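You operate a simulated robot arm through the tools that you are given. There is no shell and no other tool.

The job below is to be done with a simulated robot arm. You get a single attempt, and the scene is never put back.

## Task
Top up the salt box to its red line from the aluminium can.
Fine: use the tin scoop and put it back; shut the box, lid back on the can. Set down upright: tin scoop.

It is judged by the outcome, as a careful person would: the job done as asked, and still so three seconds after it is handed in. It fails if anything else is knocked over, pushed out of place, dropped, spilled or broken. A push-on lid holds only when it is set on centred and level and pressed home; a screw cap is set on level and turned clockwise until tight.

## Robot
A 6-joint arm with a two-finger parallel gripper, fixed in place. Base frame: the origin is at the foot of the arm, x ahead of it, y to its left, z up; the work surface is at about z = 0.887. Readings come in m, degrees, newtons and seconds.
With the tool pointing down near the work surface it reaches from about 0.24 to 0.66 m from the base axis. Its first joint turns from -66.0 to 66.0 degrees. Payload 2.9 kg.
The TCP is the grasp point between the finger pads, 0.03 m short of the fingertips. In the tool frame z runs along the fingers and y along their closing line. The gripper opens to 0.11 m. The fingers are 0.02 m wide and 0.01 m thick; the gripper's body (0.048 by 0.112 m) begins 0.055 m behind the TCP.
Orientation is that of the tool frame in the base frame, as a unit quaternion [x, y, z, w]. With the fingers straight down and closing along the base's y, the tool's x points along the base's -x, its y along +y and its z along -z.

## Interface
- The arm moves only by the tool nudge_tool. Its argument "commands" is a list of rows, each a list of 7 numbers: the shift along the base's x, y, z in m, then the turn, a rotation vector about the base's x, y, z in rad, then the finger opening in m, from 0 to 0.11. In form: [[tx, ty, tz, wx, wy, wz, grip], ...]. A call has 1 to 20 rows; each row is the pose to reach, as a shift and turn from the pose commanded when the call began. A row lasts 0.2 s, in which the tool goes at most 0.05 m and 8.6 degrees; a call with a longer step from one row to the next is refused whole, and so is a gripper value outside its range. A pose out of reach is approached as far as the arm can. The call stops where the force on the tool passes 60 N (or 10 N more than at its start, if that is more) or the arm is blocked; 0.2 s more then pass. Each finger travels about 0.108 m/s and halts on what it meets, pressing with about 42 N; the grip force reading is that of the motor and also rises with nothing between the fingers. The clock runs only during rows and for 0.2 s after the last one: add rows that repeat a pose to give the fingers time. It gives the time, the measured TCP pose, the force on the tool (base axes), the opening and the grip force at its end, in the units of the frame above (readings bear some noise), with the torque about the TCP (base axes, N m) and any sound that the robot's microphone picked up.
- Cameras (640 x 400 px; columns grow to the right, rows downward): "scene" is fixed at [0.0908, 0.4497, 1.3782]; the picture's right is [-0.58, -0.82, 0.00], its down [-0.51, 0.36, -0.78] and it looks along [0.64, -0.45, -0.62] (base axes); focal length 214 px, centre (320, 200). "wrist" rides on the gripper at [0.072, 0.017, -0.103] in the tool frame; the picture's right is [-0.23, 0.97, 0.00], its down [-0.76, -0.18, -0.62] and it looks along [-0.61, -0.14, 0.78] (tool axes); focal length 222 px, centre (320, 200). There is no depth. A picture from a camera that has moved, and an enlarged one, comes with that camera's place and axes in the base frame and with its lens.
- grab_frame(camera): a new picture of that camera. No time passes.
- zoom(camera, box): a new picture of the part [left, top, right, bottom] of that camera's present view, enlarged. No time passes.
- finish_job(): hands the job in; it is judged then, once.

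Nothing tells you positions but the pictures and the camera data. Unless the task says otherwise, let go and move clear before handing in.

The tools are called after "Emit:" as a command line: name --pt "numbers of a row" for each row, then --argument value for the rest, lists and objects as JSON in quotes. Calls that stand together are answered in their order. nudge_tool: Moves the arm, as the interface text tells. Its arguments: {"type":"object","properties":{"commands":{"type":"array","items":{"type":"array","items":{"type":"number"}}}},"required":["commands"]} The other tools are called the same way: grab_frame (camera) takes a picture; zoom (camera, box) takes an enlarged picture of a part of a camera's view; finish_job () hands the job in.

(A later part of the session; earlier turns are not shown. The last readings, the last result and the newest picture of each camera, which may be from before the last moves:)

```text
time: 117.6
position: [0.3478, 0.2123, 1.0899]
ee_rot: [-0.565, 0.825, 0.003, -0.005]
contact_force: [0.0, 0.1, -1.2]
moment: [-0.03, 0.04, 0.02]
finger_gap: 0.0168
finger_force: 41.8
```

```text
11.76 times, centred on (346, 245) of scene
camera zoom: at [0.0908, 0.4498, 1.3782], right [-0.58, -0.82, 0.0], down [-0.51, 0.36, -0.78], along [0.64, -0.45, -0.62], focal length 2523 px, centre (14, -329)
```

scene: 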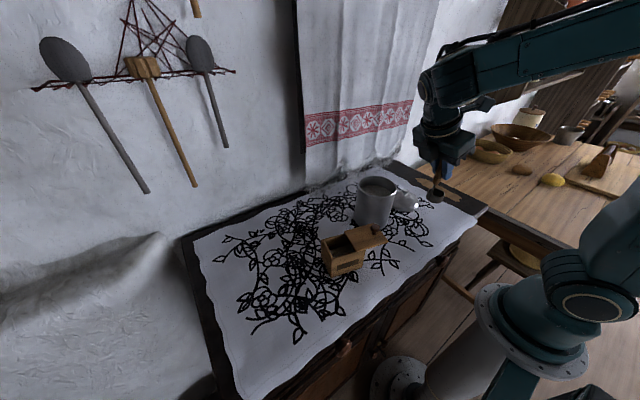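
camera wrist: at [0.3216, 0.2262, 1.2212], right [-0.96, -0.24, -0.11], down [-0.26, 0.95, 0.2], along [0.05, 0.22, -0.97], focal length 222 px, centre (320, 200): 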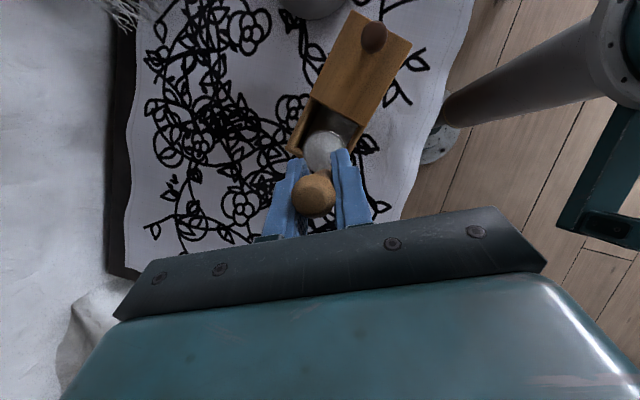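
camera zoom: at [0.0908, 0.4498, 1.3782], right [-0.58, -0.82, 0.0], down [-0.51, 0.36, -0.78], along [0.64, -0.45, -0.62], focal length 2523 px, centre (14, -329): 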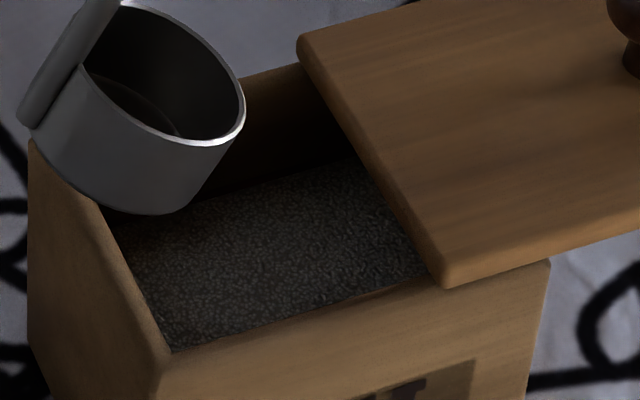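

The third scoop was only a partial fill. I'll lean the hand again (empty cup) to view the red line on the far wall more face-on and judge the gap precisely.

Emit:
nudge_tool --pt "-0.0043 -0.0116 -0.0007 0.1308 -0.0489 0 0" --pt "-0.0086 -0.023 -0.0032 0.2617 -0.0977 0 0" --pt "-0.0127 -0.0339 -0.0073 0.3925 -0.1466 0 0" --pt "-0.0127 -0.0339 -0.0073 0.3925 -0.1466 0 0"

Emit:
zoom --camera "wrist" --box '[270, 60, 360, 140]'

Emit:
zoom --camera "wrist" --box '[305, 75, 335, 105]'

```text
time: 118.6
position: [0.3336, 0.1763, 1.0838]
ee_rot: [-0.555, 0.805, 0.124, 0.168]
contact_force: [0.4, 0.5, 0.1]
moment: [-0.04, 0.02, 0.0]
finger_gap: 0.0167
finger_force: 42.0
```

```text
5.00 times, centred on (315, 100) of wrist
camera zoom: at [0.2819, 0.0829, 1.1496], right [-0.84, 0.54, 0.11], down [0.33, 0.35, 0.88], along [0.44, 0.77, -0.47], focal length 1111 px, centre (345, 700)
```

zoom: 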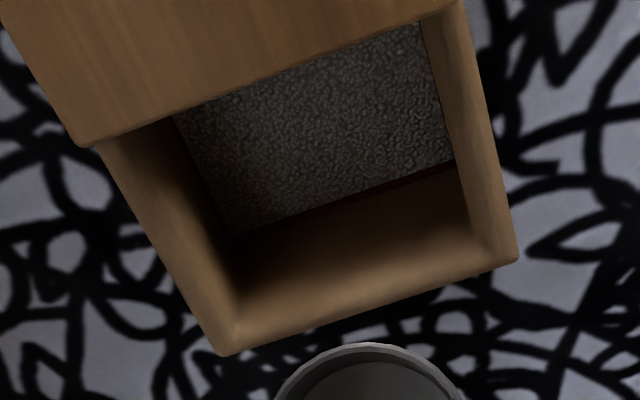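

```text
13.33 times, centred on (320, 90) of wrist
camera zoom: at [0.2819, 0.0829, 1.1496], right [-0.84, 0.54, 0.11], down [0.33, 0.35, 0.88], along [0.44, 0.77, -0.47], focal length 2962 px, centre (320, 1667)
```

zoom: 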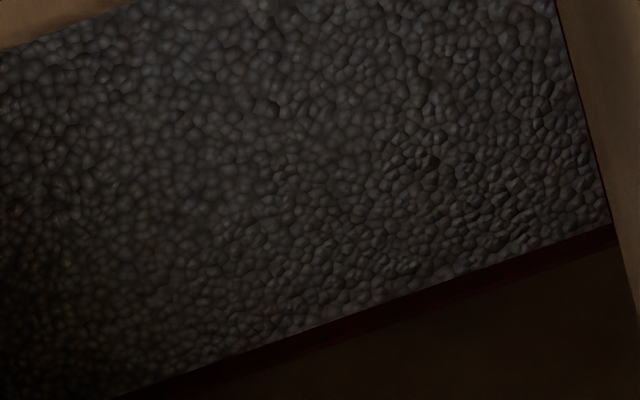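

Emit:
zoom --camera "wrist" --box '[318, 82, 338, 98]'

Emit:
zoom --camera "wrist" --box '[330, 66, 350, 82]'

Emit:
zoom --camera "scene" --box '[335, 235, 360, 255]'

```text
16.00 times, centred on (328, 90) of wrist
camera zoom: at [0.2819, 0.0829, 1.1496], right [-0.84, 0.54, 0.11], down [0.33, 0.35, 0.88], along [0.44, 0.77, -0.47], focal length 3554 px, centre (192, 1960)
```

zoom: 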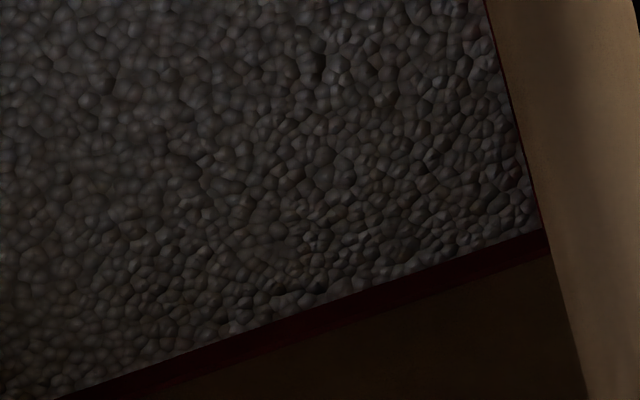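

```text
16.00 times, centred on (340, 74) of wrist
camera zoom: at [0.2819, 0.0829, 1.1496], right [-0.84, 0.54, 0.11], down [0.33, 0.35, 0.88], along [0.44, 0.77, -0.47], focal length 3554 px, centre (0, 2216)
```

zoom: 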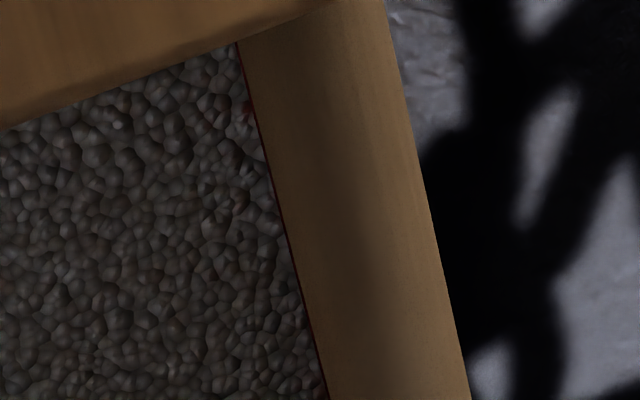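

```text
16.00 times, centred on (348, 245) of scene
camera zoom: at [0.0908, 0.4497, 1.3782], right [-0.58, -0.82, 0.0], down [-0.51, 0.36, -0.78], along [0.64, -0.45, -0.62], focal length 3432 px, centre (-120, -520)
```

zoom: 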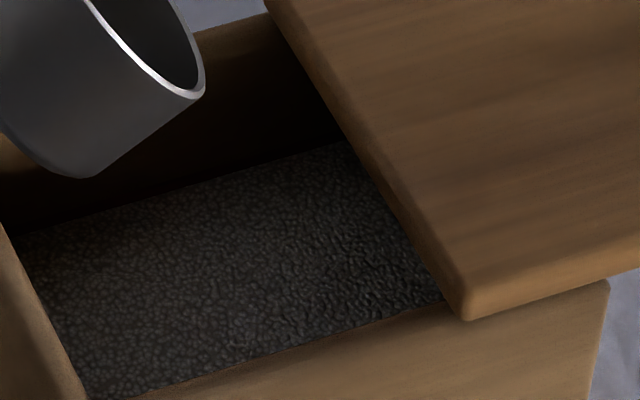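

The salt now reaches into the red band: only about the upper half of the line shows above it, all round. A fourth scoop (about +5 mm) would overshoot, so the filling is done. Next I'll take the scoop back to its place: straighten, rise and travel.

Emit:
nudge_tool --pt "0.0041 0.0109 0.0041 -0.1308 0.0489 0 0" --pt "0.0084 0.0223 0.0066 -0.2617 0.0977 0 0" --pt "0.0127 0.0339 0.0073 -0.3925 0.1466 0 0" --pt "0.0127 0.0339 0.03 -0.3925 0.1466 0 0" --pt "0.0127 0.0339 0.05 -0.3925 0.1466 0 0"

Emit:
zoom --camera "wrist" --box '[290, 80, 360, 150]'

Emit:
zoom --camera "wrist" --box '[322, 102, 342, 122]'

```text
time: 119.8
position: [0.3449, 0.2113, 1.1335]
ee_rot: [-0.565, 0.825, 0.004, -0.004]
contact_force: [0.1, 0.1, -0.2]
moment: [-0.02, -0.03, 0.02]
finger_gap: 0.0166
finger_force: 42.0
```

```text
5.71 times, centred on (325, 115) of wrist
camera zoom: at [0.3054, 0.1513, 1.2364], right [-0.83, 0.56, 0.01], down [0.45, 0.65, 0.62], along [0.34, 0.52, -0.78], focal length 1269 px, centre (291, 686)
```

zoom: 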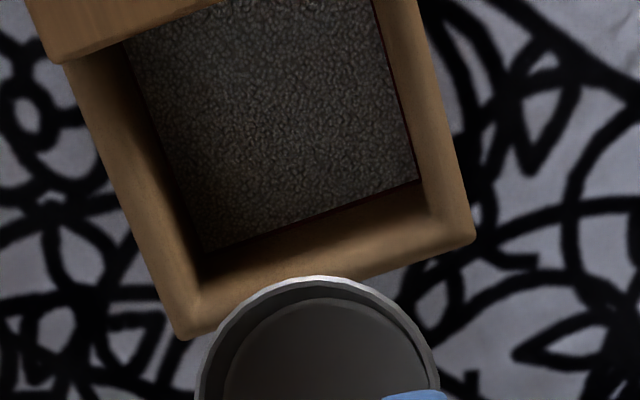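

```text
16.00 times, centred on (332, 112) of wrist
camera zoom: at [0.3054, 0.1513, 1.2364], right [-0.83, 0.56, 0.01], down [0.45, 0.65, 0.62], along [0.34, 0.52, -0.78], focal length 3554 px, centre (128, 1608)
```

zoom: 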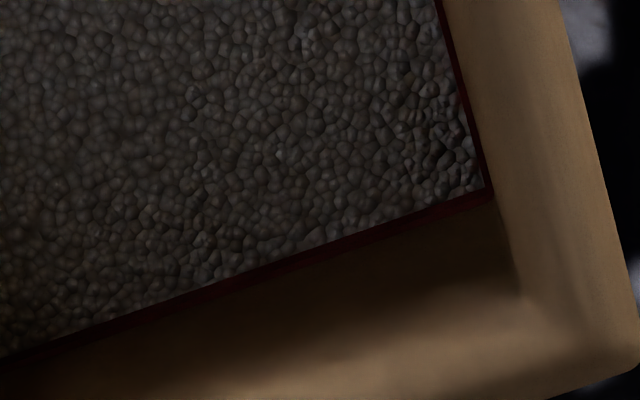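

Level is at the red line. Carrying the empty scoop back above its original spot.

Emit:
nudge_tool --pt "-0.006 -0.02 0 0 0 0 0" --pt "-0.014 -0.05 0 0 0 0 0" --pt "-0.022 -0.082 0 0 0 0 0" --pt "-0.031 -0.114 0 0 0 0 0" --pt "-0.039 -0.146 0 0 0 0.05 0" --pt "-0.047 -0.177 -0.01 0 0 0.1 0" --pt "-0.056 -0.208 -0.022 0 0 0.15 0" --pt "-0.0641 -0.2379 -0.032 0 0 0.211 0" --pt "-0.0641 -0.2379 -0.032 0 0 0.211 0"

Emit:
grab_frame --camera "wrist"

Emit:
zoom --camera "scene" --box '[300, 150, 460, 290]'

```text
time: 121.8
position: [0.2794, -0.0262, 1.0993]
ee_rot: [-0.65, 0.76, 0.003, -0.004]
contact_force: [-0.3, -0.4, -1.2]
moment: [0.01, 0.0, 0.03]
finger_gap: 0.0168
finger_force: 42.0
```

```text
taken
camera wrist: at [0.2543, -0.0941, 1.2039], right [-0.93, 0.38, 0.01], down [0.3, 0.72, 0.62], along [0.23, 0.58, -0.78], focal length 222 px, centre (320, 200)
```

wrist: 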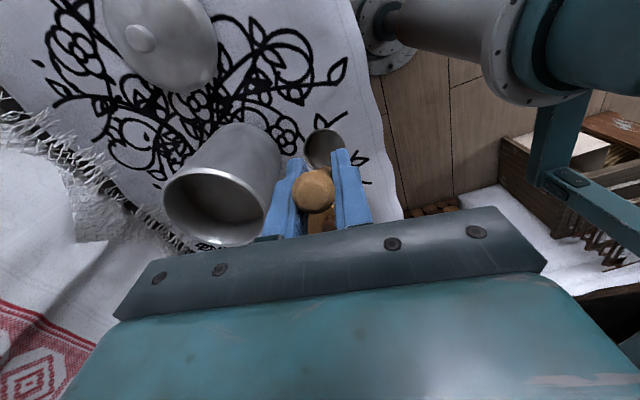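

```text
2.86 times, centred on (380, 220) of scene
camera zoom: at [0.0908, 0.4497, 1.3782], right [-0.58, -0.82, 0.0], down [-0.51, 0.36, -0.78], along [0.64, -0.45, -0.62], focal length 613 px, centre (149, 143)
```

zoom: 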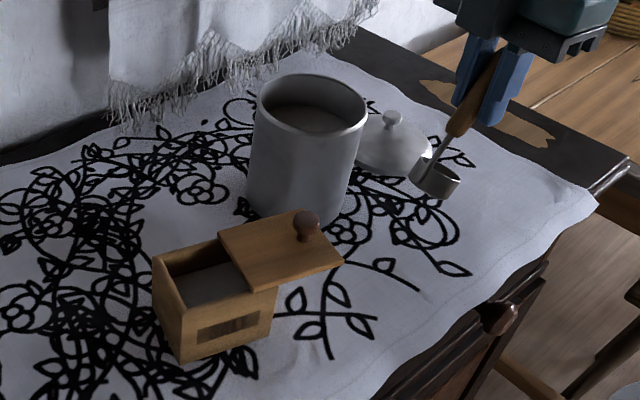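

Emit:
nudge_tool --pt "0 0 0 -0.12 0.0173 0 0" --pt "0 0 0 -0.239 0.0345 0 0" --pt "0 0 0 -0.359 0.0518 0 0" --pt "0 0 0 -0.478 0.069 0 0" --pt "0 0 0 -0.478 0.069 0 0"

Emit:
nudge_tool --pt "0 0 0 0 0 0 0"

Emit:
nudge_tool --pt "0 0 0 0 0 0 0"

Emit:
zoom --camera "scene" --box '[390, 150, 460, 240]'

```text
time: 123.0
position: [0.2823, -0.0265, 1.1003]
ee_rot: [-0.63, 0.739, -0.155, -0.183]
contact_force: [1.1, 0.5, -0.7]
moment: [0.0, 0.03, 0.02]
finger_gap: 0.0167
finger_force: 41.9
```

```text
time: 123.4
position: [0.2827, -0.0279, 1.1005]
ee_rot: [-0.63, 0.739, -0.155, -0.184]
contact_force: [0.2, 0.3, -0.5]
moment: [-0.01, 0.02, 0.04]
finger_gap: 0.0167
finger_force: 41.7
```

```text
time: 123.8
position: [0.2822, -0.028, 1.1001]
ee_rot: [-0.629, 0.739, -0.154, -0.184]
contact_force: [0.6, 0.2, -1.6]
moment: [0.01, -0.02, -0.02]
finger_gap: 0.0165
finger_force: 42.0
```

```text
4.44 times, centred on (425, 195) of scene
camera zoom: at [0.0908, 0.4497, 1.3782], right [-0.58, -0.82, 0.0], down [-0.51, 0.36, -0.78], along [0.64, -0.45, -0.62], focal length 953 px, centre (-147, 222)
```

zoom: 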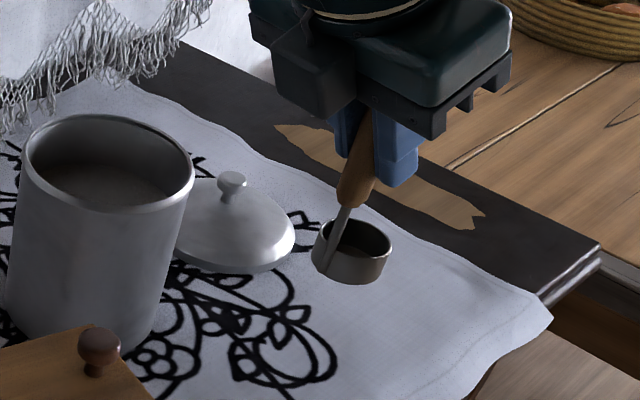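

Orientation and position match the original grasp. Lowering it to the table.

Emit:
nudge_tool --pt "0 0 -0.03 0 0 0 0" --pt "0 0 -0.06 0 0 0 0" --pt "0 0 -0.085 0 0 0 0" --pt "0 0 -0.1 0 0 0 0" --pt "0 0 -0.105 0 0 0 0"

Emit:
zoom --camera "scene" --box '[395, 190, 445, 250]'

```text
time: 125.0
position: [0.283, -0.0263, 0.9942]
ee_rot: [-0.63, 0.739, -0.155, -0.182]
contact_force: [-0.8, -0.6, -0.9]
moment: [0.01, 0.04, 0.01]
finger_gap: 0.0168
finger_force: 41.9
```

```text
6.67 times, centred on (420, 220) of scene
camera zoom: at [0.0908, 0.4497, 1.3782], right [-0.58, -0.82, 0.0], down [-0.51, 0.36, -0.78], along [0.64, -0.45, -0.62], focal length 1430 px, centre (-347, 67)
```

zoom: 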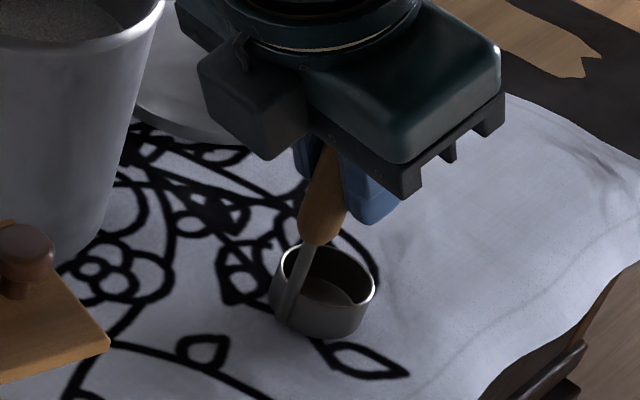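

Emit:
nudge_tool --pt "0 0 -0.0015 0 0 0 0" --pt "0 0 -0.003 0 0 0 0"

Emit:
nudge_tool --pt "0 0 -0.0012 0 0 0 0"

```text
time: 125.6
position: [0.2823, -0.0268, 0.9919]
ee_rot: [-0.629, 0.74, -0.155, -0.182]
contact_force: [-2.3, 2.2, 15.5]
moment: [0.1, 0.23, 0.02]
finger_gap: 0.0166
finger_force: 41.7
```

```text
time: 126.0
position: [0.2832, -0.027, 0.9928]
ee_rot: [-0.629, 0.739, -0.155, -0.184]
contact_force: [-5.5, 4.1, 33.6]
moment: [0.19, 0.59, -0.08]
finger_gap: 0.0168
finger_force: 42.3
```

Touching down (33 N). Easing off and releasing.

Emit:
nudge_tool --pt "0 0 0.0017 0 0 0 0" --pt "0 0 0.0017 0 0 0 0"

```text
time: 126.6
position: [0.2817, -0.0273, 0.9915]
ee_rot: [-0.631, 0.738, -0.154, -0.184]
contact_force: [0.2, -0.2, -1.0]
moment: [0.04, -0.03, -0.03]
finger_gap: 0.0167
finger_force: 42.5
```

Emit:
nudge_tool --pt "0 0 -0.0006 0 0 0 0" --pt "0 0 -0.0006 0 0 0 0.018" --pt "0 0 -0.0006 0 0 0 0.022" --pt "0 0 -0.0006 0 0 0 0.03" --pt "0 0 -0.0006 0 0 0 0.045" --pt "0 0 -0.0006 0 0 0 0.05"

Emit:
zoom --camera "wrist" --box '[200, 60, 440, 240]'

Emit:
zoom --camera "scene" --box '[395, 190, 445, 250]'

```text
time: 128.0
position: [0.2822, -0.0273, 0.9914]
ee_rot: [-0.63, 0.739, -0.155, -0.183]
contact_force: [0.0, 0.2, 0.8]
moment: [-0.02, 0.0, -0.01]
finger_gap: 0.0498
finger_force: 0.0
```

```text
2.22 times, centred on (320, 150) of wrist
camera zoom: at [0.265, -0.0389, 1.1178], right [-0.93, 0.35, -0.1], down [0.33, 0.92, 0.2], along [0.17, 0.15, -0.98], focal length 494 px, centre (320, 311)
```

zoom: 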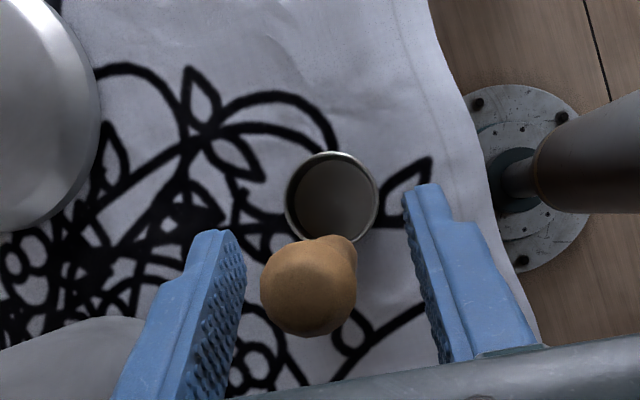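

```text
6.67 times, centred on (420, 220) of scene
camera zoom: at [0.0908, 0.4497, 1.3782], right [-0.58, -0.82, 0.0], down [-0.51, 0.36, -0.78], along [0.64, -0.45, -0.62], focal length 1430 px, centre (-347, 67)
```

zoom: 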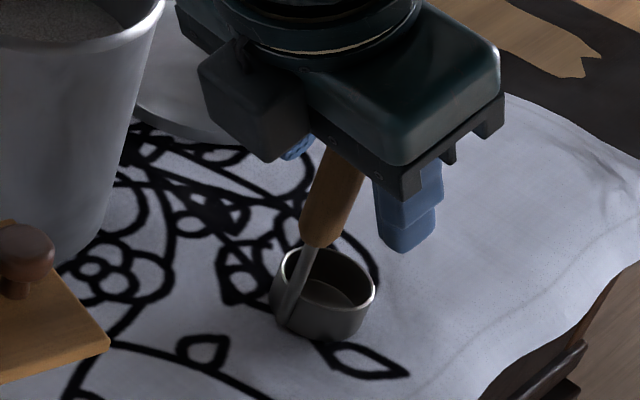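

The scoop stands upright in its original spot. Withdrawing straight up.

Emit:
nudge_tool --pt "0 0 0.01 0 0 0 0.055" --pt "0 0 0.03 0 0 0 0.06" --pt "0 0 0.06 0 0 0 0.06" --pt "0 0 0.09 0 0 0 0.06" --pt "0 0 0.115 0 0 0 0.06"

Emit:
grab_frame --camera "scene"

Emit:
grab_frame --camera "wrist"

```text
time: 129.2
position: [0.283, -0.0298, 1.1062]
ee_rot: [-0.63, 0.739, -0.153, -0.183]
contact_force: [0.7, -0.6, 0.1]
moment: [-0.01, 0.01, -0.02]
finger_gap: 0.0599
finger_force: 0.0
```

```text
taken
```

scene: 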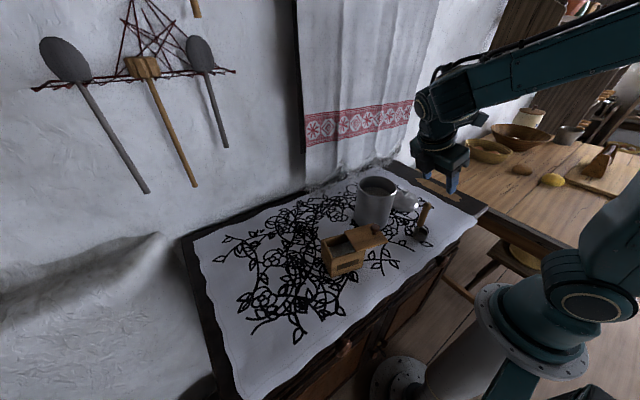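

```text
taken
camera wrist: at [0.2648, -0.0407, 1.2322], right [-0.93, 0.35, -0.1], down [0.33, 0.92, 0.2], along [0.16, 0.15, -0.98], focal length 222 px, centre (320, 200)
```

wrist: 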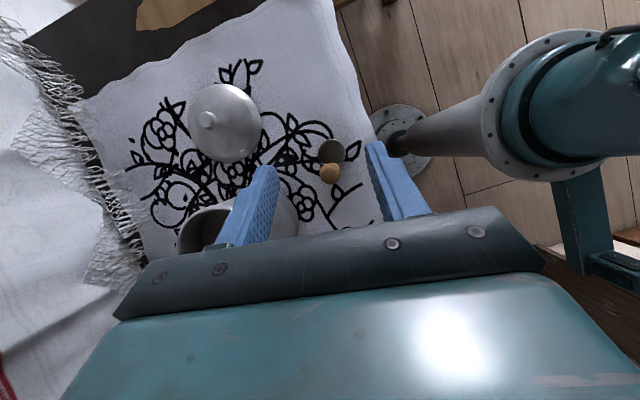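

Next: shut the box. Straightening the tool and moving above the box knob.

Emit:
nudge_tool --pt "0.003 0.015 0.005 0.12 -0.0173 0 0.06" --pt "0.008 0.035 0.01 0.239 -0.0345 0 0.06" --pt "0.014 0.06 0.01 0.359 -0.0518 0 0.06" --pt "0.02 0.09 0.01 0.478 -0.069 0 0.06" --pt "0.03 0.12 0.01 0.478 -0.069 0 0.06" --pt "0.038 0.1455 0.01 0.478 -0.069 0 0.06" --pt "0.038 0.1455 0.01 0.478 -0.069 0 0.06"

Emit:
grab_frame --camera "wrist"

Emit:
zoom --camera "wrist" --box '[250, 50, 390, 190]'

```text
time: 130.8
position: [0.3204, 0.1181, 1.1197]
ee_rot: [-0.65, 0.76, 0.004, -0.004]
contact_force: [0.6, -0.4, -1.0]
moment: [0.02, -0.01, 0.0]
finger_gap: 0.0599
finger_force: 0.1
```

```text
taken
camera wrist: at [0.2954, 0.051, 1.2241], right [-0.93, 0.38, 0.01], down [0.3, 0.72, 0.62], along [0.23, 0.58, -0.78], focal length 222 px, centre (320, 200)
```

wrist: 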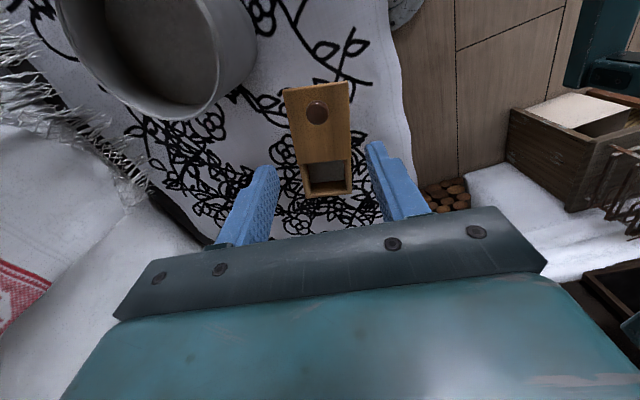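

```text
2.86 times, centred on (320, 120) of wrist
camera zoom: at [0.2954, 0.051, 1.2241], right [-0.93, 0.38, 0.01], down [0.3, 0.72, 0.62], along [0.23, 0.58, -0.78], focal length 635 px, centre (320, 429)
```

zoom: 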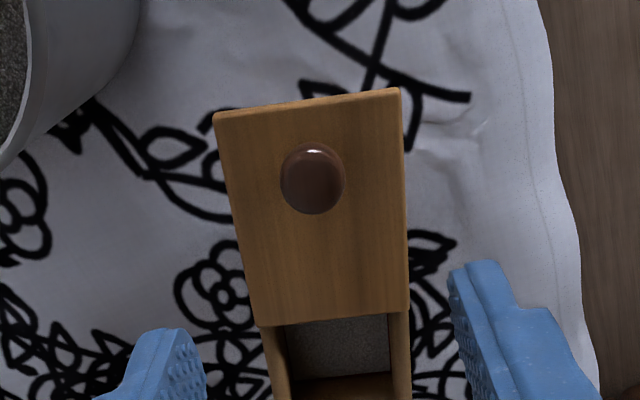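

Knob found at about (0.324, 0.1207); the box axis is turned about 15.5°. Aligning the gripper with it and descending over the knob.

Emit:
nudge_tool --pt "0.0035 0.0027 -0.02 0 0 -0.06 0.06" --pt "0.0035 0.0027 -0.05 0 0 -0.111 0.05" --pt "0.0035 0.0027 -0.08 0 0 -0.111 0.045" --pt "0.0035 0.0027 -0.1 0 0 -0.111 0.045" --pt "0.0035 0.0027 -0.113 0 0 -0.111 0.045" --pt "0.0035 0.0027 -0.113 0 0 -0.111 0.045"

Emit:
zoom --camera "wrist" --box '[220, 60, 420, 220]'

Emit:
zoom --camera "scene" --box '[310, 190, 400, 290]'

```text
time: 132.2
position: [0.3256, 0.1223, 1.0052]
ee_rot: [-0.606, 0.795, 0.003, -0.004]
contact_force: [1.3, -0.5, 0.2]
moment: [0.0, -0.02, 0.0]
finger_gap: 0.0451
finger_force: 0.2
```

```text
2.50 times, centred on (320, 140) of wrist
camera zoom: at [0.2917, 0.0583, 1.1091], right [-0.88, 0.48, 0.01], down [0.38, 0.69, 0.62], along [0.29, 0.55, -0.78], focal length 555 px, centre (320, 350)
```

zoom: 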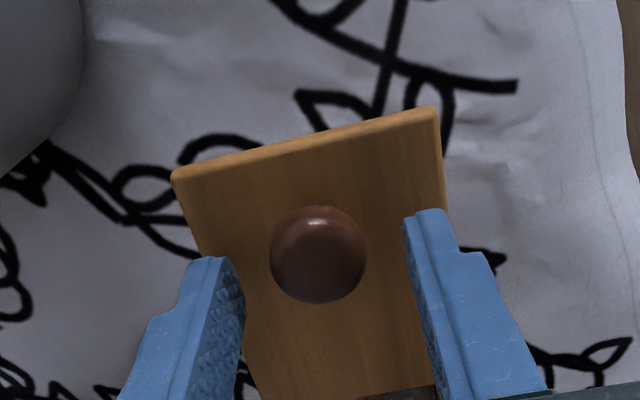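

```text
4.00 times, centred on (355, 240) of scene
camera zoom: at [0.0908, 0.4497, 1.3782], right [-0.58, -0.82, 0.0], down [-0.51, 0.36, -0.78], along [0.64, -0.45, -0.62], focal length 858 px, centre (180, 40)
```

zoom: 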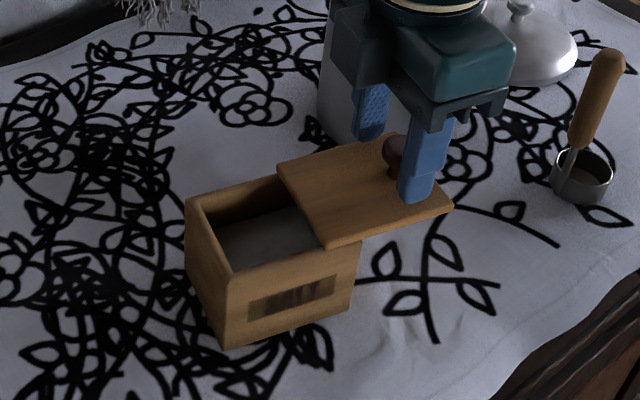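

Emit:
nudge_tool --pt "-0.0004 -0.0014 -0.0005 0 0 0 0.03" --pt "-0.0004 -0.0014 -0.0005 0 0 0 0.015" --pt "-0.0004 -0.0014 -0.0005 0 0 0 0.015" --pt "-0.0004 -0.0014 -0.0005 0 0 0 0.015"

```text
time: 133.2
position: [0.323, 0.1207, 1.0051]
ee_rot: [-0.606, 0.795, 0.004, -0.004]
contact_force: [-0.7, 1.2, 0.0]
moment: [-0.08, -0.07, 0.03]
finger_gap: 0.0227
finger_force: 42.3
```

Gripped with no load. Sliding the lid closed along the box axis, in small steps.

Emit:
nudge_tool --pt "0.0013 0.0048 0 0 0 0 0.015" --pt "0.0027 0.0096 0 0 0 0 0.015" --pt "0.004 0.0145 0 0 0 0 0.015"

Emit:
zoom --camera "scene" --box '[310, 210, 390, 290]'

```text
time: 134.0
position: [0.329, 0.134, 1.0048]
ee_rot: [-0.607, 0.795, 0.003, -0.003]
contact_force: [-11.5, 2.8, 26.4]
moment: [0.35, 0.06, 0.14]
finger_gap: 0.0228
finger_force: 42.0
```

```text
5.00 times, centred on (350, 250) of scene
camera zoom: at [0.0902, 0.4497, 1.3783], right [-0.58, -0.82, 0.0], down [-0.51, 0.36, -0.78], along [0.64, -0.45, -0.62], focal length 1072 px, centre (170, -50)
```

zoom: 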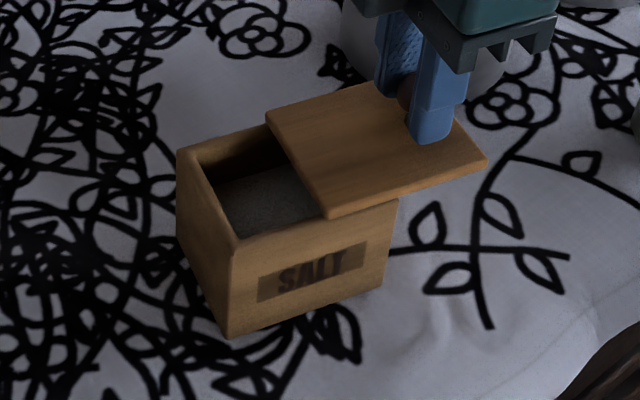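

Lid slides, box stays. Easing the downward load slightly and continuing.

Emit:
nudge_tool --pt "0 0 0.001 0 0 0 0.015" --pt "0.0013 0.0048 0.001 0 0 0 0.015" --pt "0.0027 0.0096 0.001 0 0 0 0.015" --pt "0.004 0.0145 0.001 0 0 0 0.015"

Emit:
zoom --camera "scene" --box '[310, 210, 390, 290]'

```text
time: 135.0
position: [0.3317, 0.1472, 1.0045]
ee_rot: [-0.606, 0.796, 0.003, -0.005]
contact_force: [1.6, -0.6, 0.4]
moment: [-0.06, -0.21, -0.17]
finger_gap: 0.0226
finger_force: 42.3
```

```text
5.00 times, centred on (350, 250) of scene
camera zoom: at [0.0908, 0.4497, 1.3782], right [-0.58, -0.82, 0.0], down [-0.51, 0.36, -0.78], along [0.64, -0.45, -0.62], focal length 1072 px, centre (170, -50)
```

zoom: 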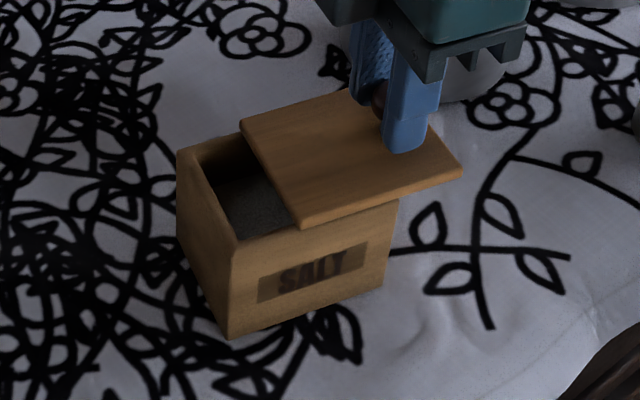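

Emit:
nudge_tool --pt "0.0013 0.0048 0 0 0 0 0.015" --pt "0.0027 0.0096 0 0 0 0 0.015" --pt "0.004 0.0145 0 0 0 0 0.015"

Emit:
zoom --camera "scene" --box '[310, 210, 390, 290]'

```text
time: 135.8
position: [0.3357, 0.1639, 1.0044]
ee_rot: [-0.607, 0.794, 0.004, -0.003]
contact_force: [-5.9, 1.4, 10.4]
moment: [-0.39, 0.19, -0.04]
finger_gap: 0.0229
finger_force: 42.0
```

```text
5.00 times, centred on (350, 250) of scene
camera zoom: at [0.0905, 0.4497, 1.3782], right [-0.58, -0.82, 0.0], down [-0.51, 0.36, -0.78], along [0.64, -0.45, -0.62], focal length 1072 px, centre (170, -50)
```

zoom: 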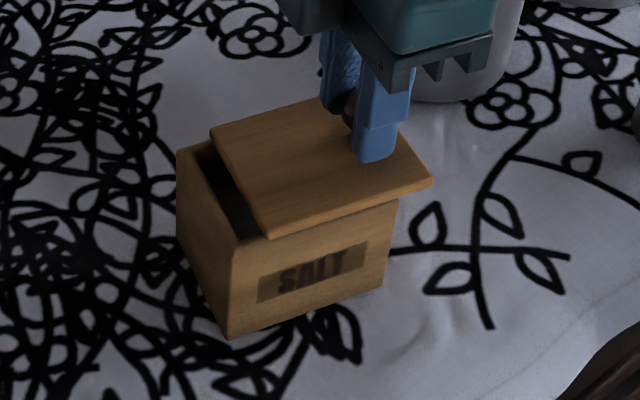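

Emit:
nudge_tool --pt "0.0013 0.0048 0.0005 0 0 0 0.015" --pt "0.0024 0.0087 0.0005 0 0 0 0.015" --pt "0.0036 0.013 0.0005 0 0 0 0.015"

Emit:
zoom --camera "scene" --box '[310, 210, 390, 290]'

```text
time: 136.6
position: [0.3391, 0.1757, 1.0053]
ee_rot: [-0.607, 0.795, 0.004, -0.003]
contact_force: [-1.4, 0.2, 0.5]
moment: [0.14, -0.07, 0.04]
finger_gap: 0.0226
finger_force: 41.6
```

```text
5.00 times, centred on (350, 250) of scene
camera zoom: at [0.0907, 0.4497, 1.3782], right [-0.58, -0.82, 0.0], down [-0.51, 0.36, -0.78], along [0.64, -0.45, -0.62], focal length 1072 px, centre (170, -50)
```

zoom: 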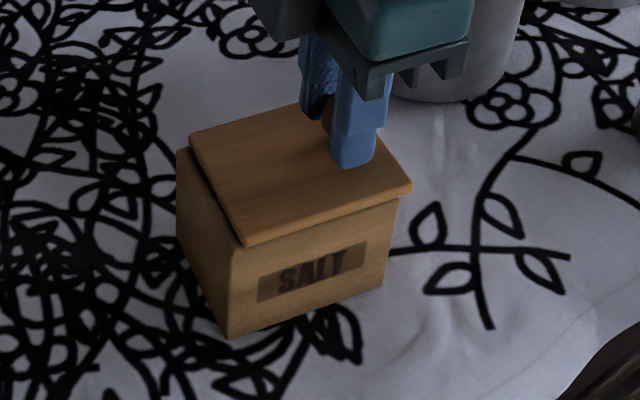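

Emit:
nudge_tool --pt "0.0008 0.0029 0 0 0 0 0.015" --pt "0.0011 0.0039 0 0 0 0 0.015"

Emit:
zoom --camera "scene" --box '[330, 228, 375, 275]'

```text
time: 137.2
position: [0.3401, 0.1785, 1.0054]
ee_rot: [-0.606, 0.795, 0.003, -0.004]
contact_force: [-0.7, -0.5, 0.5]
moment: [0.04, -0.14, -0.05]
finger_gap: 0.0229
finger_force: 41.2
```

```text
8.51 times, centred on (352, 252) of scene
camera zoom: at [0.0908, 0.4497, 1.3782], right [-0.58, -0.82, 0.0], down [-0.51, 0.36, -0.78], along [0.64, -0.45, -0.62], focal length 1825 px, centre (43, -238)
```

zoom: 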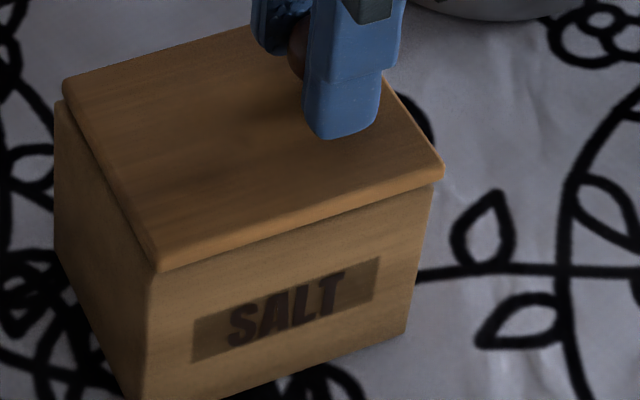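

Emit:
nudge_tool --pt "0.0005 0.0019 0 0 0 0 0.015" --pt "0.0008 0.0029 0 0 0 0 0.015"

Emit:
zoom --camera "scene" --box '[330, 228, 375, 275]'

```text
time: 137.8
position: [0.3407, 0.1839, 1.0042]
ee_rot: [-0.606, 0.795, 0.003, -0.005]
contact_force: [-0.2, -1.2, 0.5]
moment: [-0.14, -0.04, -0.02]
finger_gap: 0.0226
finger_force: 42.1
```

```text
8.51 times, centred on (352, 252) of scene
camera zoom: at [0.0908, 0.4497, 1.3782], right [-0.58, -0.82, 0.0], down [-0.51, 0.36, -0.78], along [0.64, -0.45, -0.62], focal length 1825 px, centre (43, -238)
```

zoom: 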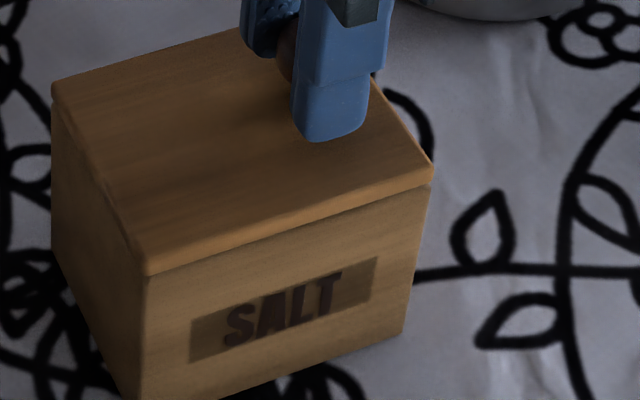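

The box is shut, lid flush with its walls. Releasing the knob and rising.

Emit:
nudge_tool --pt "0 0 0 0 0 0 0.026" --pt "0 0 0 0 0 0 0.034" --pt "0 0 0 0 0 0 0.045" --pt "0 0 0 0 0 0 0.05" --pt "0 0 0.03 0 0 0 0.06" --pt "0 0 0.07 0 0 0 0.08" --pt "0.006 0.021 0.1 0 0 0 0.1" --pt "0.006 0.021 0.1 0 0 0 0.11"

Emit:
grab_frame --camera "wrist"

Emit:
zoom --camera "scene" --box '[310, 210, 390, 290]'

```text
time: 139.6
position: [0.3458, 0.2031, 1.1064]
ee_rot: [-0.607, 0.795, 0.003, -0.004]
contact_force: [0.0, 0.8, 0.4]
moment: [0.01, -0.02, 0.03]
finger_gap: 0.1098
finger_force: 0.1
```

```text
taken
camera wrist: at [0.3133, 0.1394, 1.2106], right [-0.88, 0.48, 0.01], down [0.38, 0.69, 0.62], along [0.29, 0.55, -0.78], focal length 222 px, centre (320, 200)
```

wrist: 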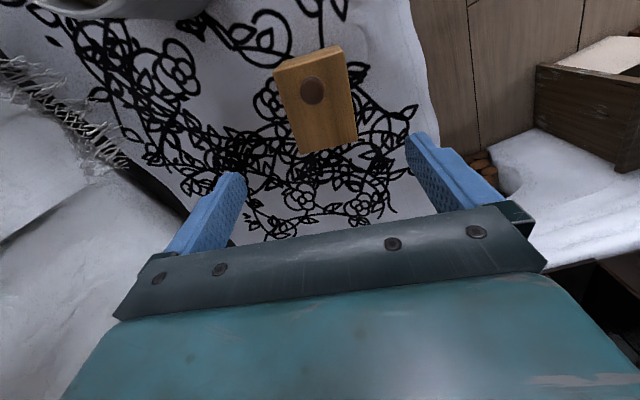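

```text
5.00 times, centred on (350, 250) of scene
camera zoom: at [0.0907, 0.4497, 1.3782], right [-0.58, -0.82, 0.0], down [-0.51, 0.36, -0.78], along [0.64, -0.45, -0.62], focal length 1072 px, centre (170, -50)
```

zoom: 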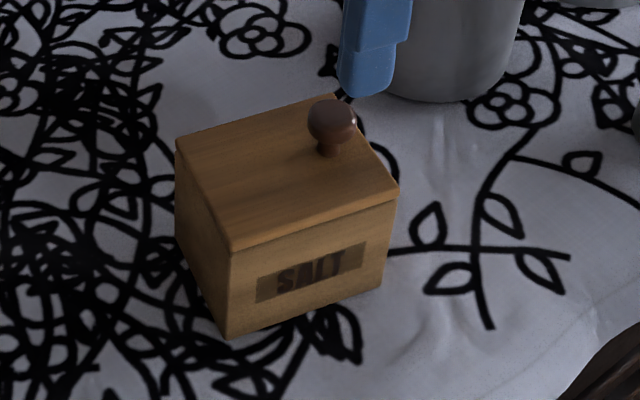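

Emit:
zoom --camera "wrist" --box '[255, 30, 375, 170]'

```text
2.86 times, centred on (315, 100) of wrist
camera zoom: at [0.3133, 0.1394, 1.2106], right [-0.88, 0.48, 0.01], down [0.38, 0.69, 0.62], along [0.29, 0.55, -0.78], focal length 635 px, centre (334, 486)
```

zoom: 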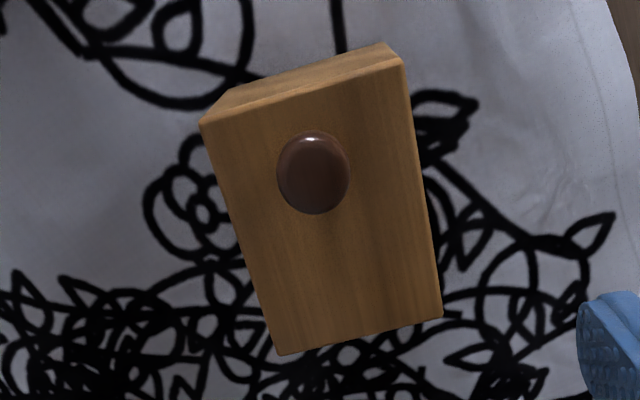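

Lid is properly shut. The box sits about 16 mm and 10° off its original place, so I'll grip its sides gently and slide it back. First I'll descend around it.

Emit:
nudge_tool --pt "0 0 -0.04 0 0 0 0.11" --pt "0 0 -0.08 0 0 0 0.11" --pt "0 0 -0.115 0 0 0 0.11" --pt "0 0 -0.14 0 0 0 0.11" --pt "0 0 -0.154 0 0 0 0.11" --pt "0 0 -0.154 0 0 0 0.11"

Emit:
grab_frame --camera "wrist"

Emit:
zoom --camera "scene" --box '[300, 190, 400, 290]'

```text
time: 141.0
position: [0.3462, 0.2032, 0.9512]
ee_rot: [-0.606, 0.795, 0.004, -0.004]
contact_force: [-0.5, 0.3, 0.1]
moment: [-0.02, 0.03, 0.01]
finger_gap: 0.1101
finger_force: 0.0
```

```text
taken
camera wrist: at [0.3136, 0.1403, 1.0549], right [-0.88, 0.48, 0.01], down [0.38, 0.69, 0.62], along [0.29, 0.55, -0.78], focal length 222 px, centre (320, 200)
```

wrist: 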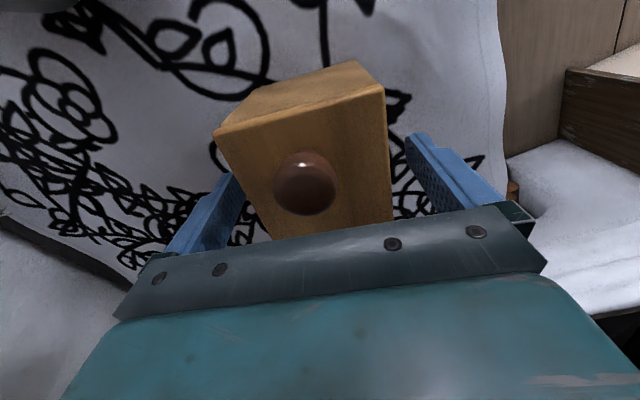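

```text
4.00 times, centred on (350, 240) of scene
camera zoom: at [0.0908, 0.4497, 1.3782], right [-0.58, -0.82, 0.0], down [-0.51, 0.36, -0.78], along [0.64, -0.45, -0.62], focal length 858 px, centre (200, 40)
```

zoom: 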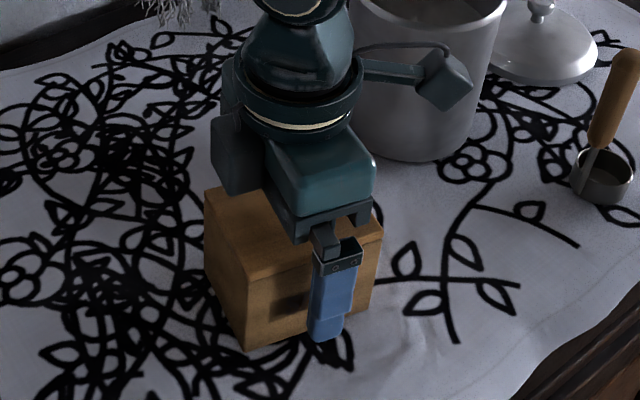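

Emit:
nudge_tool --pt "0 0 0 0 0 0 0.09" --pt "0 0 0 0 0 0 0.076" --pt "0 0 0 0 0 0 0.066" --pt "0 0 0 0 0 0 0.06" --pt "0 0 0 0 0 0 0.06"

Emit:
zoom --camera "scene" --box '[310, 210, 390, 290]'

```text
time: 142.2
position: [0.3473, 0.2065, 0.9509]
ee_rot: [-0.607, 0.795, 0.003, -0.004]
contact_force: [-1.5, 2.2, -1.0]
moment: [0.02, -0.11, 0.07]
finger_gap: 0.0711
finger_force: 42.2
```

```text
5.00 times, centred on (350, 250) of scene
camera zoom: at [0.0907, 0.4498, 1.3782], right [-0.58, -0.82, 0.0], down [-0.51, 0.36, -0.78], along [0.64, -0.45, -0.62], focal length 1072 px, centre (170, -50)
```

zoom: 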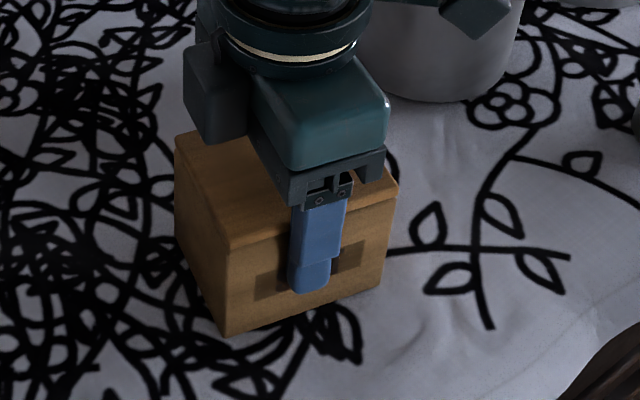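

Gripped lightly at 71 mm. Sliding and turning the box back in small steps.

Emit:
nudge_tool --pt "-0.0021 -0.0025 0 0 0 0.037 0.06" --pt "-0.0041 -0.0049 0 0 0 0.073 0.06" --pt "-0.0062 -0.0074 0 0 0 0.11 0.06" --pt "-0.0082 -0.0098 0 0 0 0.147 0.06" --pt "-0.0103 -0.0123 0 0 0 0.183 0.06" --pt "-0.0103 -0.0123 0 0 0 0.183 0.06"

Emit:
zoom --camera "scene" --box '[310, 215, 390, 285]'

```text
time: 143.6
position: [0.3355, 0.1926, 0.9502]
ee_rot: [-0.677, 0.736, 0.003, -0.003]
contact_force: [1.7, 4.9, 3.7]
moment: [-0.15, -0.4, 0.23]
finger_gap: 0.071
finger_force: 42.2
```

```text
5.71 times, centred on (350, 250) of scene
camera zoom: at [0.0907, 0.4499, 1.3782], right [-0.58, -0.82, 0.0], down [-0.51, 0.36, -0.78], along [0.64, -0.45, -0.62], focal length 1226 px, centre (149, -86)
```

zoom: 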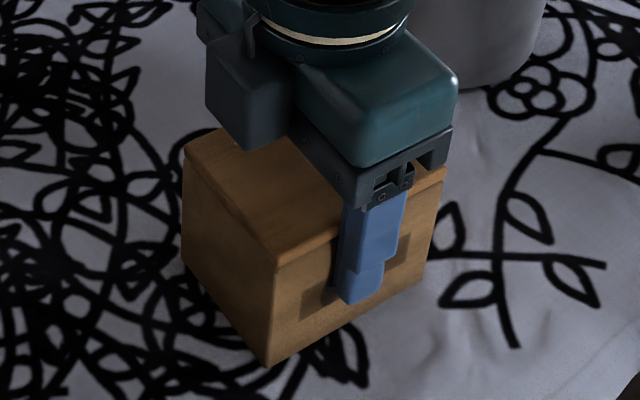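

The box matches its original image position. Releasing and rising.

Emit:
nudge_tool --pt "0 0 0 0 0 0 0.074" --pt "0 0 0 0 0 0 0.082" --pt "0 0 0 0 0 0 0.098" --pt "0 0 0 0 0 0 0.11" --pt "0 0 0.02 0 0 0 0.11" --pt "0 0 0.06 0 0 0 0.11" --pt "0 0 0.105 0 0 0 0.11" --pt "0 0 0.15 0 0 0 0.11"

Emit:
zoom --camera "scene" --box '[310, 215, 390, 285]'

Emit:
grab_frame --camera "scene"

```text
time: 145.4
position: [0.3353, 0.1926, 1.1015]
ee_rot: [-0.677, 0.736, 0.004, -0.004]
contact_force: [-0.3, 0.0, -0.8]
moment: [0.02, 0.01, 0.02]
finger_gap: 0.1097
finger_force: 0.0
```

```text
5.71 times, centred on (350, 250) of scene
camera zoom: at [0.0907, 0.4497, 1.3782], right [-0.58, -0.82, 0.0], down [-0.51, 0.36, -0.78], along [0.64, -0.45, -0.62], focal length 1226 px, centre (149, -86)
```

zoom: 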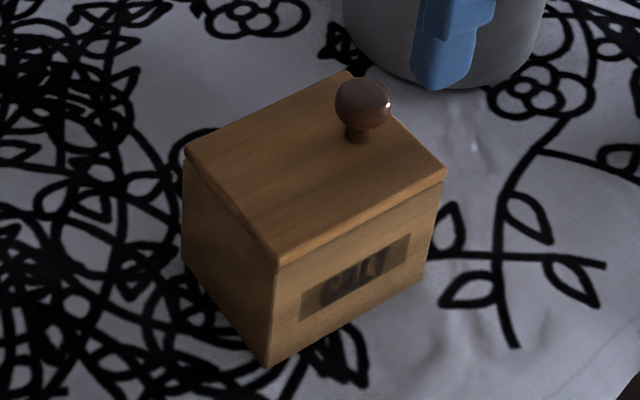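

```text
taken
```

scene: 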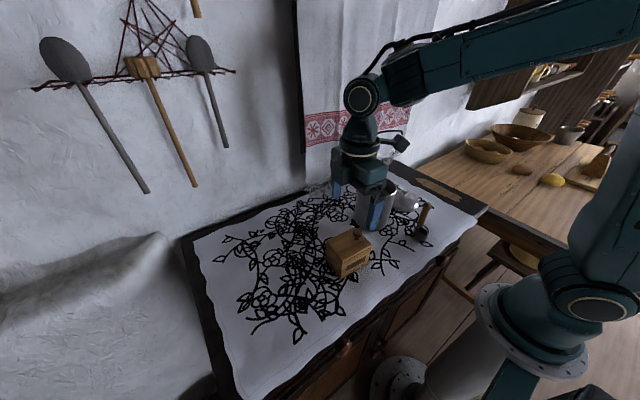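

The box is back exactly in place and shut. Last item: the can lid. Turning the gripper back to its original yaw while moving above the lid on the table.

Emit:
nudge_tool --pt "0.007 -0.0285 0.01 0 0 -0.124 0.09" --pt "0.0138 -0.057 0.02 0 0 -0.248 0.07" --pt "0.0206 -0.0856 0.03 0 0 -0.372 0.05" --pt "0.0275 -0.114 0.03 0 0 -0.496 0.05" --pt "0.0344 -0.1427 0.03 0 0 -0.62 0.05" --pt "0.0413 -0.171 0.03 0 0 -0.744 0.05" --pt "0.0481 -0.1998 0.03 0 0 -0.868 0.05" --pt "0.055 -0.2283 0.03 0 0 -0.992 0.05" --pt "0.0619 -0.2569 0.03 0 0 -1.116 0.05" --pt "0.0688 -0.2854 0.03 0 0 -1.24 0.05" --pt "0.0756 -0.314 0.02 0 0 -1.364 0.05" --pt "0.0825 -0.3425 0.01 0 0 -1.489 0.05" --pt "0.0825 -0.3425 0.0 0 0 -1.489 0.05"

Emit:
nudge_tool --pt "0 0 0 0 0 0 0.05"

Emit:
zoom --camera "wrist" --box '[220, 40, 420, 200]'

```text
time: 148.2
position: [0.417, -0.1529, 1.0998]
ee_rot: [0.002, 1.0, 0.006, -0.001]
contact_force: [0.1, -0.6, 0.4]
moment: [0.0, -0.01, 0.01]
finger_gap: 0.0503
finger_force: 0.1
```

```text
time: 148.6
position: [0.4181, -0.1513, 1.1003]
ee_rot: [0.002, 1.0, 0.005, 0.0]
contact_force: [-0.1, 0.2, -0.1]
moment: [-0.02, -0.03, -0.02]
finger_gap: 0.05
finger_force: 0.1
```

```text
2.50 times, centred on (320, 120) of wrist
camera zoom: at [0.3468, -0.1336, 1.2045], right [0.23, 0.97, 0.01], down [0.76, -0.19, 0.62], along [0.61, -0.14, -0.78], focal length 555 px, centre (320, 400)
```

zoom: 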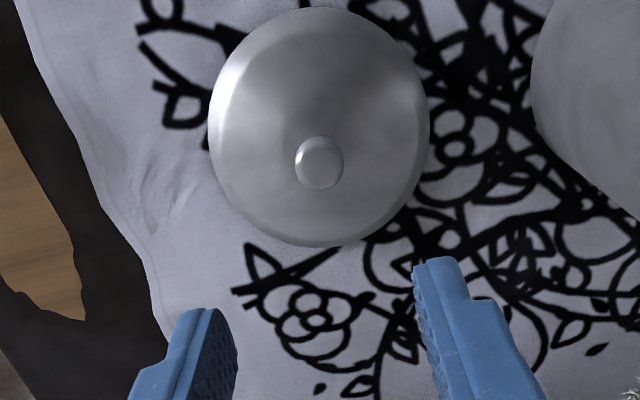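

Lid knob is at about (0.4195, −0.149) under the gripper. Correcting a half-degree tilt and descending to grip it.

Emit:
nudge_tool --pt "0.0009 0.002 -0.03 -0.011 -0.001 0.004 0.05" --pt "0.0009 0.002 -0.065 -0.011 -0.001 0.004 0.05" --pt "0.0009 0.002 -0.1 -0.011 -0.001 0.004 0.05" --pt "0.0009 0.002 -0.13 -0.011 -0.001 0.004 0.05" --pt "0.0009 0.002 -0.1445 -0.011 -0.001 0.004 0.05" --pt "0.0009 0.002 -0.1445 -0.011 -0.001 0.004 0.05"

Emit:
nudge_tool --pt "0 0 0 0 0 0 0.05"

Emit:
zoom --camera "wrist" --box '[220, 60, 420, 220]'

Emit:
zoom --camera "scene" --box '[380, 150, 440, 220]'

```text
time: 150.0
position: [0.4204, -0.1508, 0.9537]
ee_rot: [-0.002, 1.0, -0.001, 0.0]
contact_force: [0.0, 0.8, 0.6]
moment: [-0.03, 0.0, -0.01]
finger_gap: 0.0501
finger_force: 0.1
```

```text
time: 150.4
position: [0.4217, -0.1505, 0.9535]
ee_rot: [0.0, 1.0, -0.001, -0.001]
contact_force: [-0.6, 0.0, 0.1]
moment: [-0.03, 0.02, -0.02]
finger_gap: 0.0502
finger_force: 0.1
```

```text
2.50 times, centred on (320, 140) of wrist
camera zoom: at [0.3496, -0.1313, 1.0581], right [0.23, 0.97, 0.0], down [0.76, -0.18, 0.62], along [0.61, -0.14, -0.78], focal length 555 px, centre (320, 350)
```

zoom: 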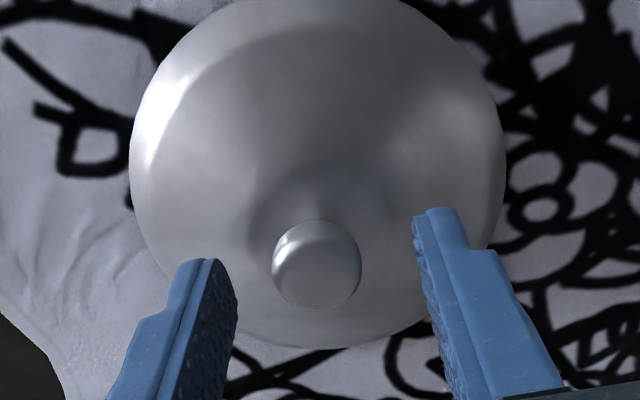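

```text
5.71 times, centred on (410, 185) of scene
camera zoom: at [0.0908, 0.4497, 1.3782], right [-0.58, -0.82, 0.0], down [-0.51, 0.36, -0.78], along [0.64, -0.45, -0.62], focal length 1226 px, centre (-194, 286)
```

zoom: 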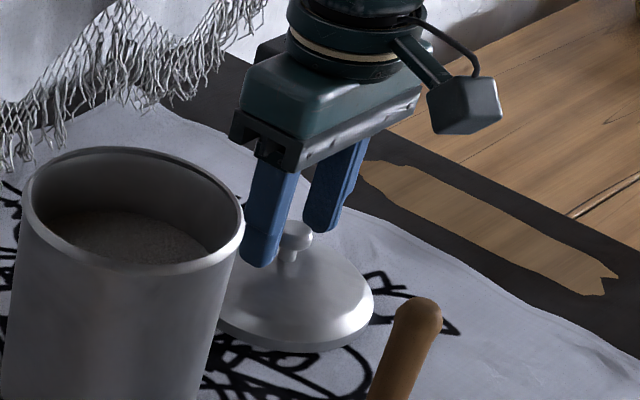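

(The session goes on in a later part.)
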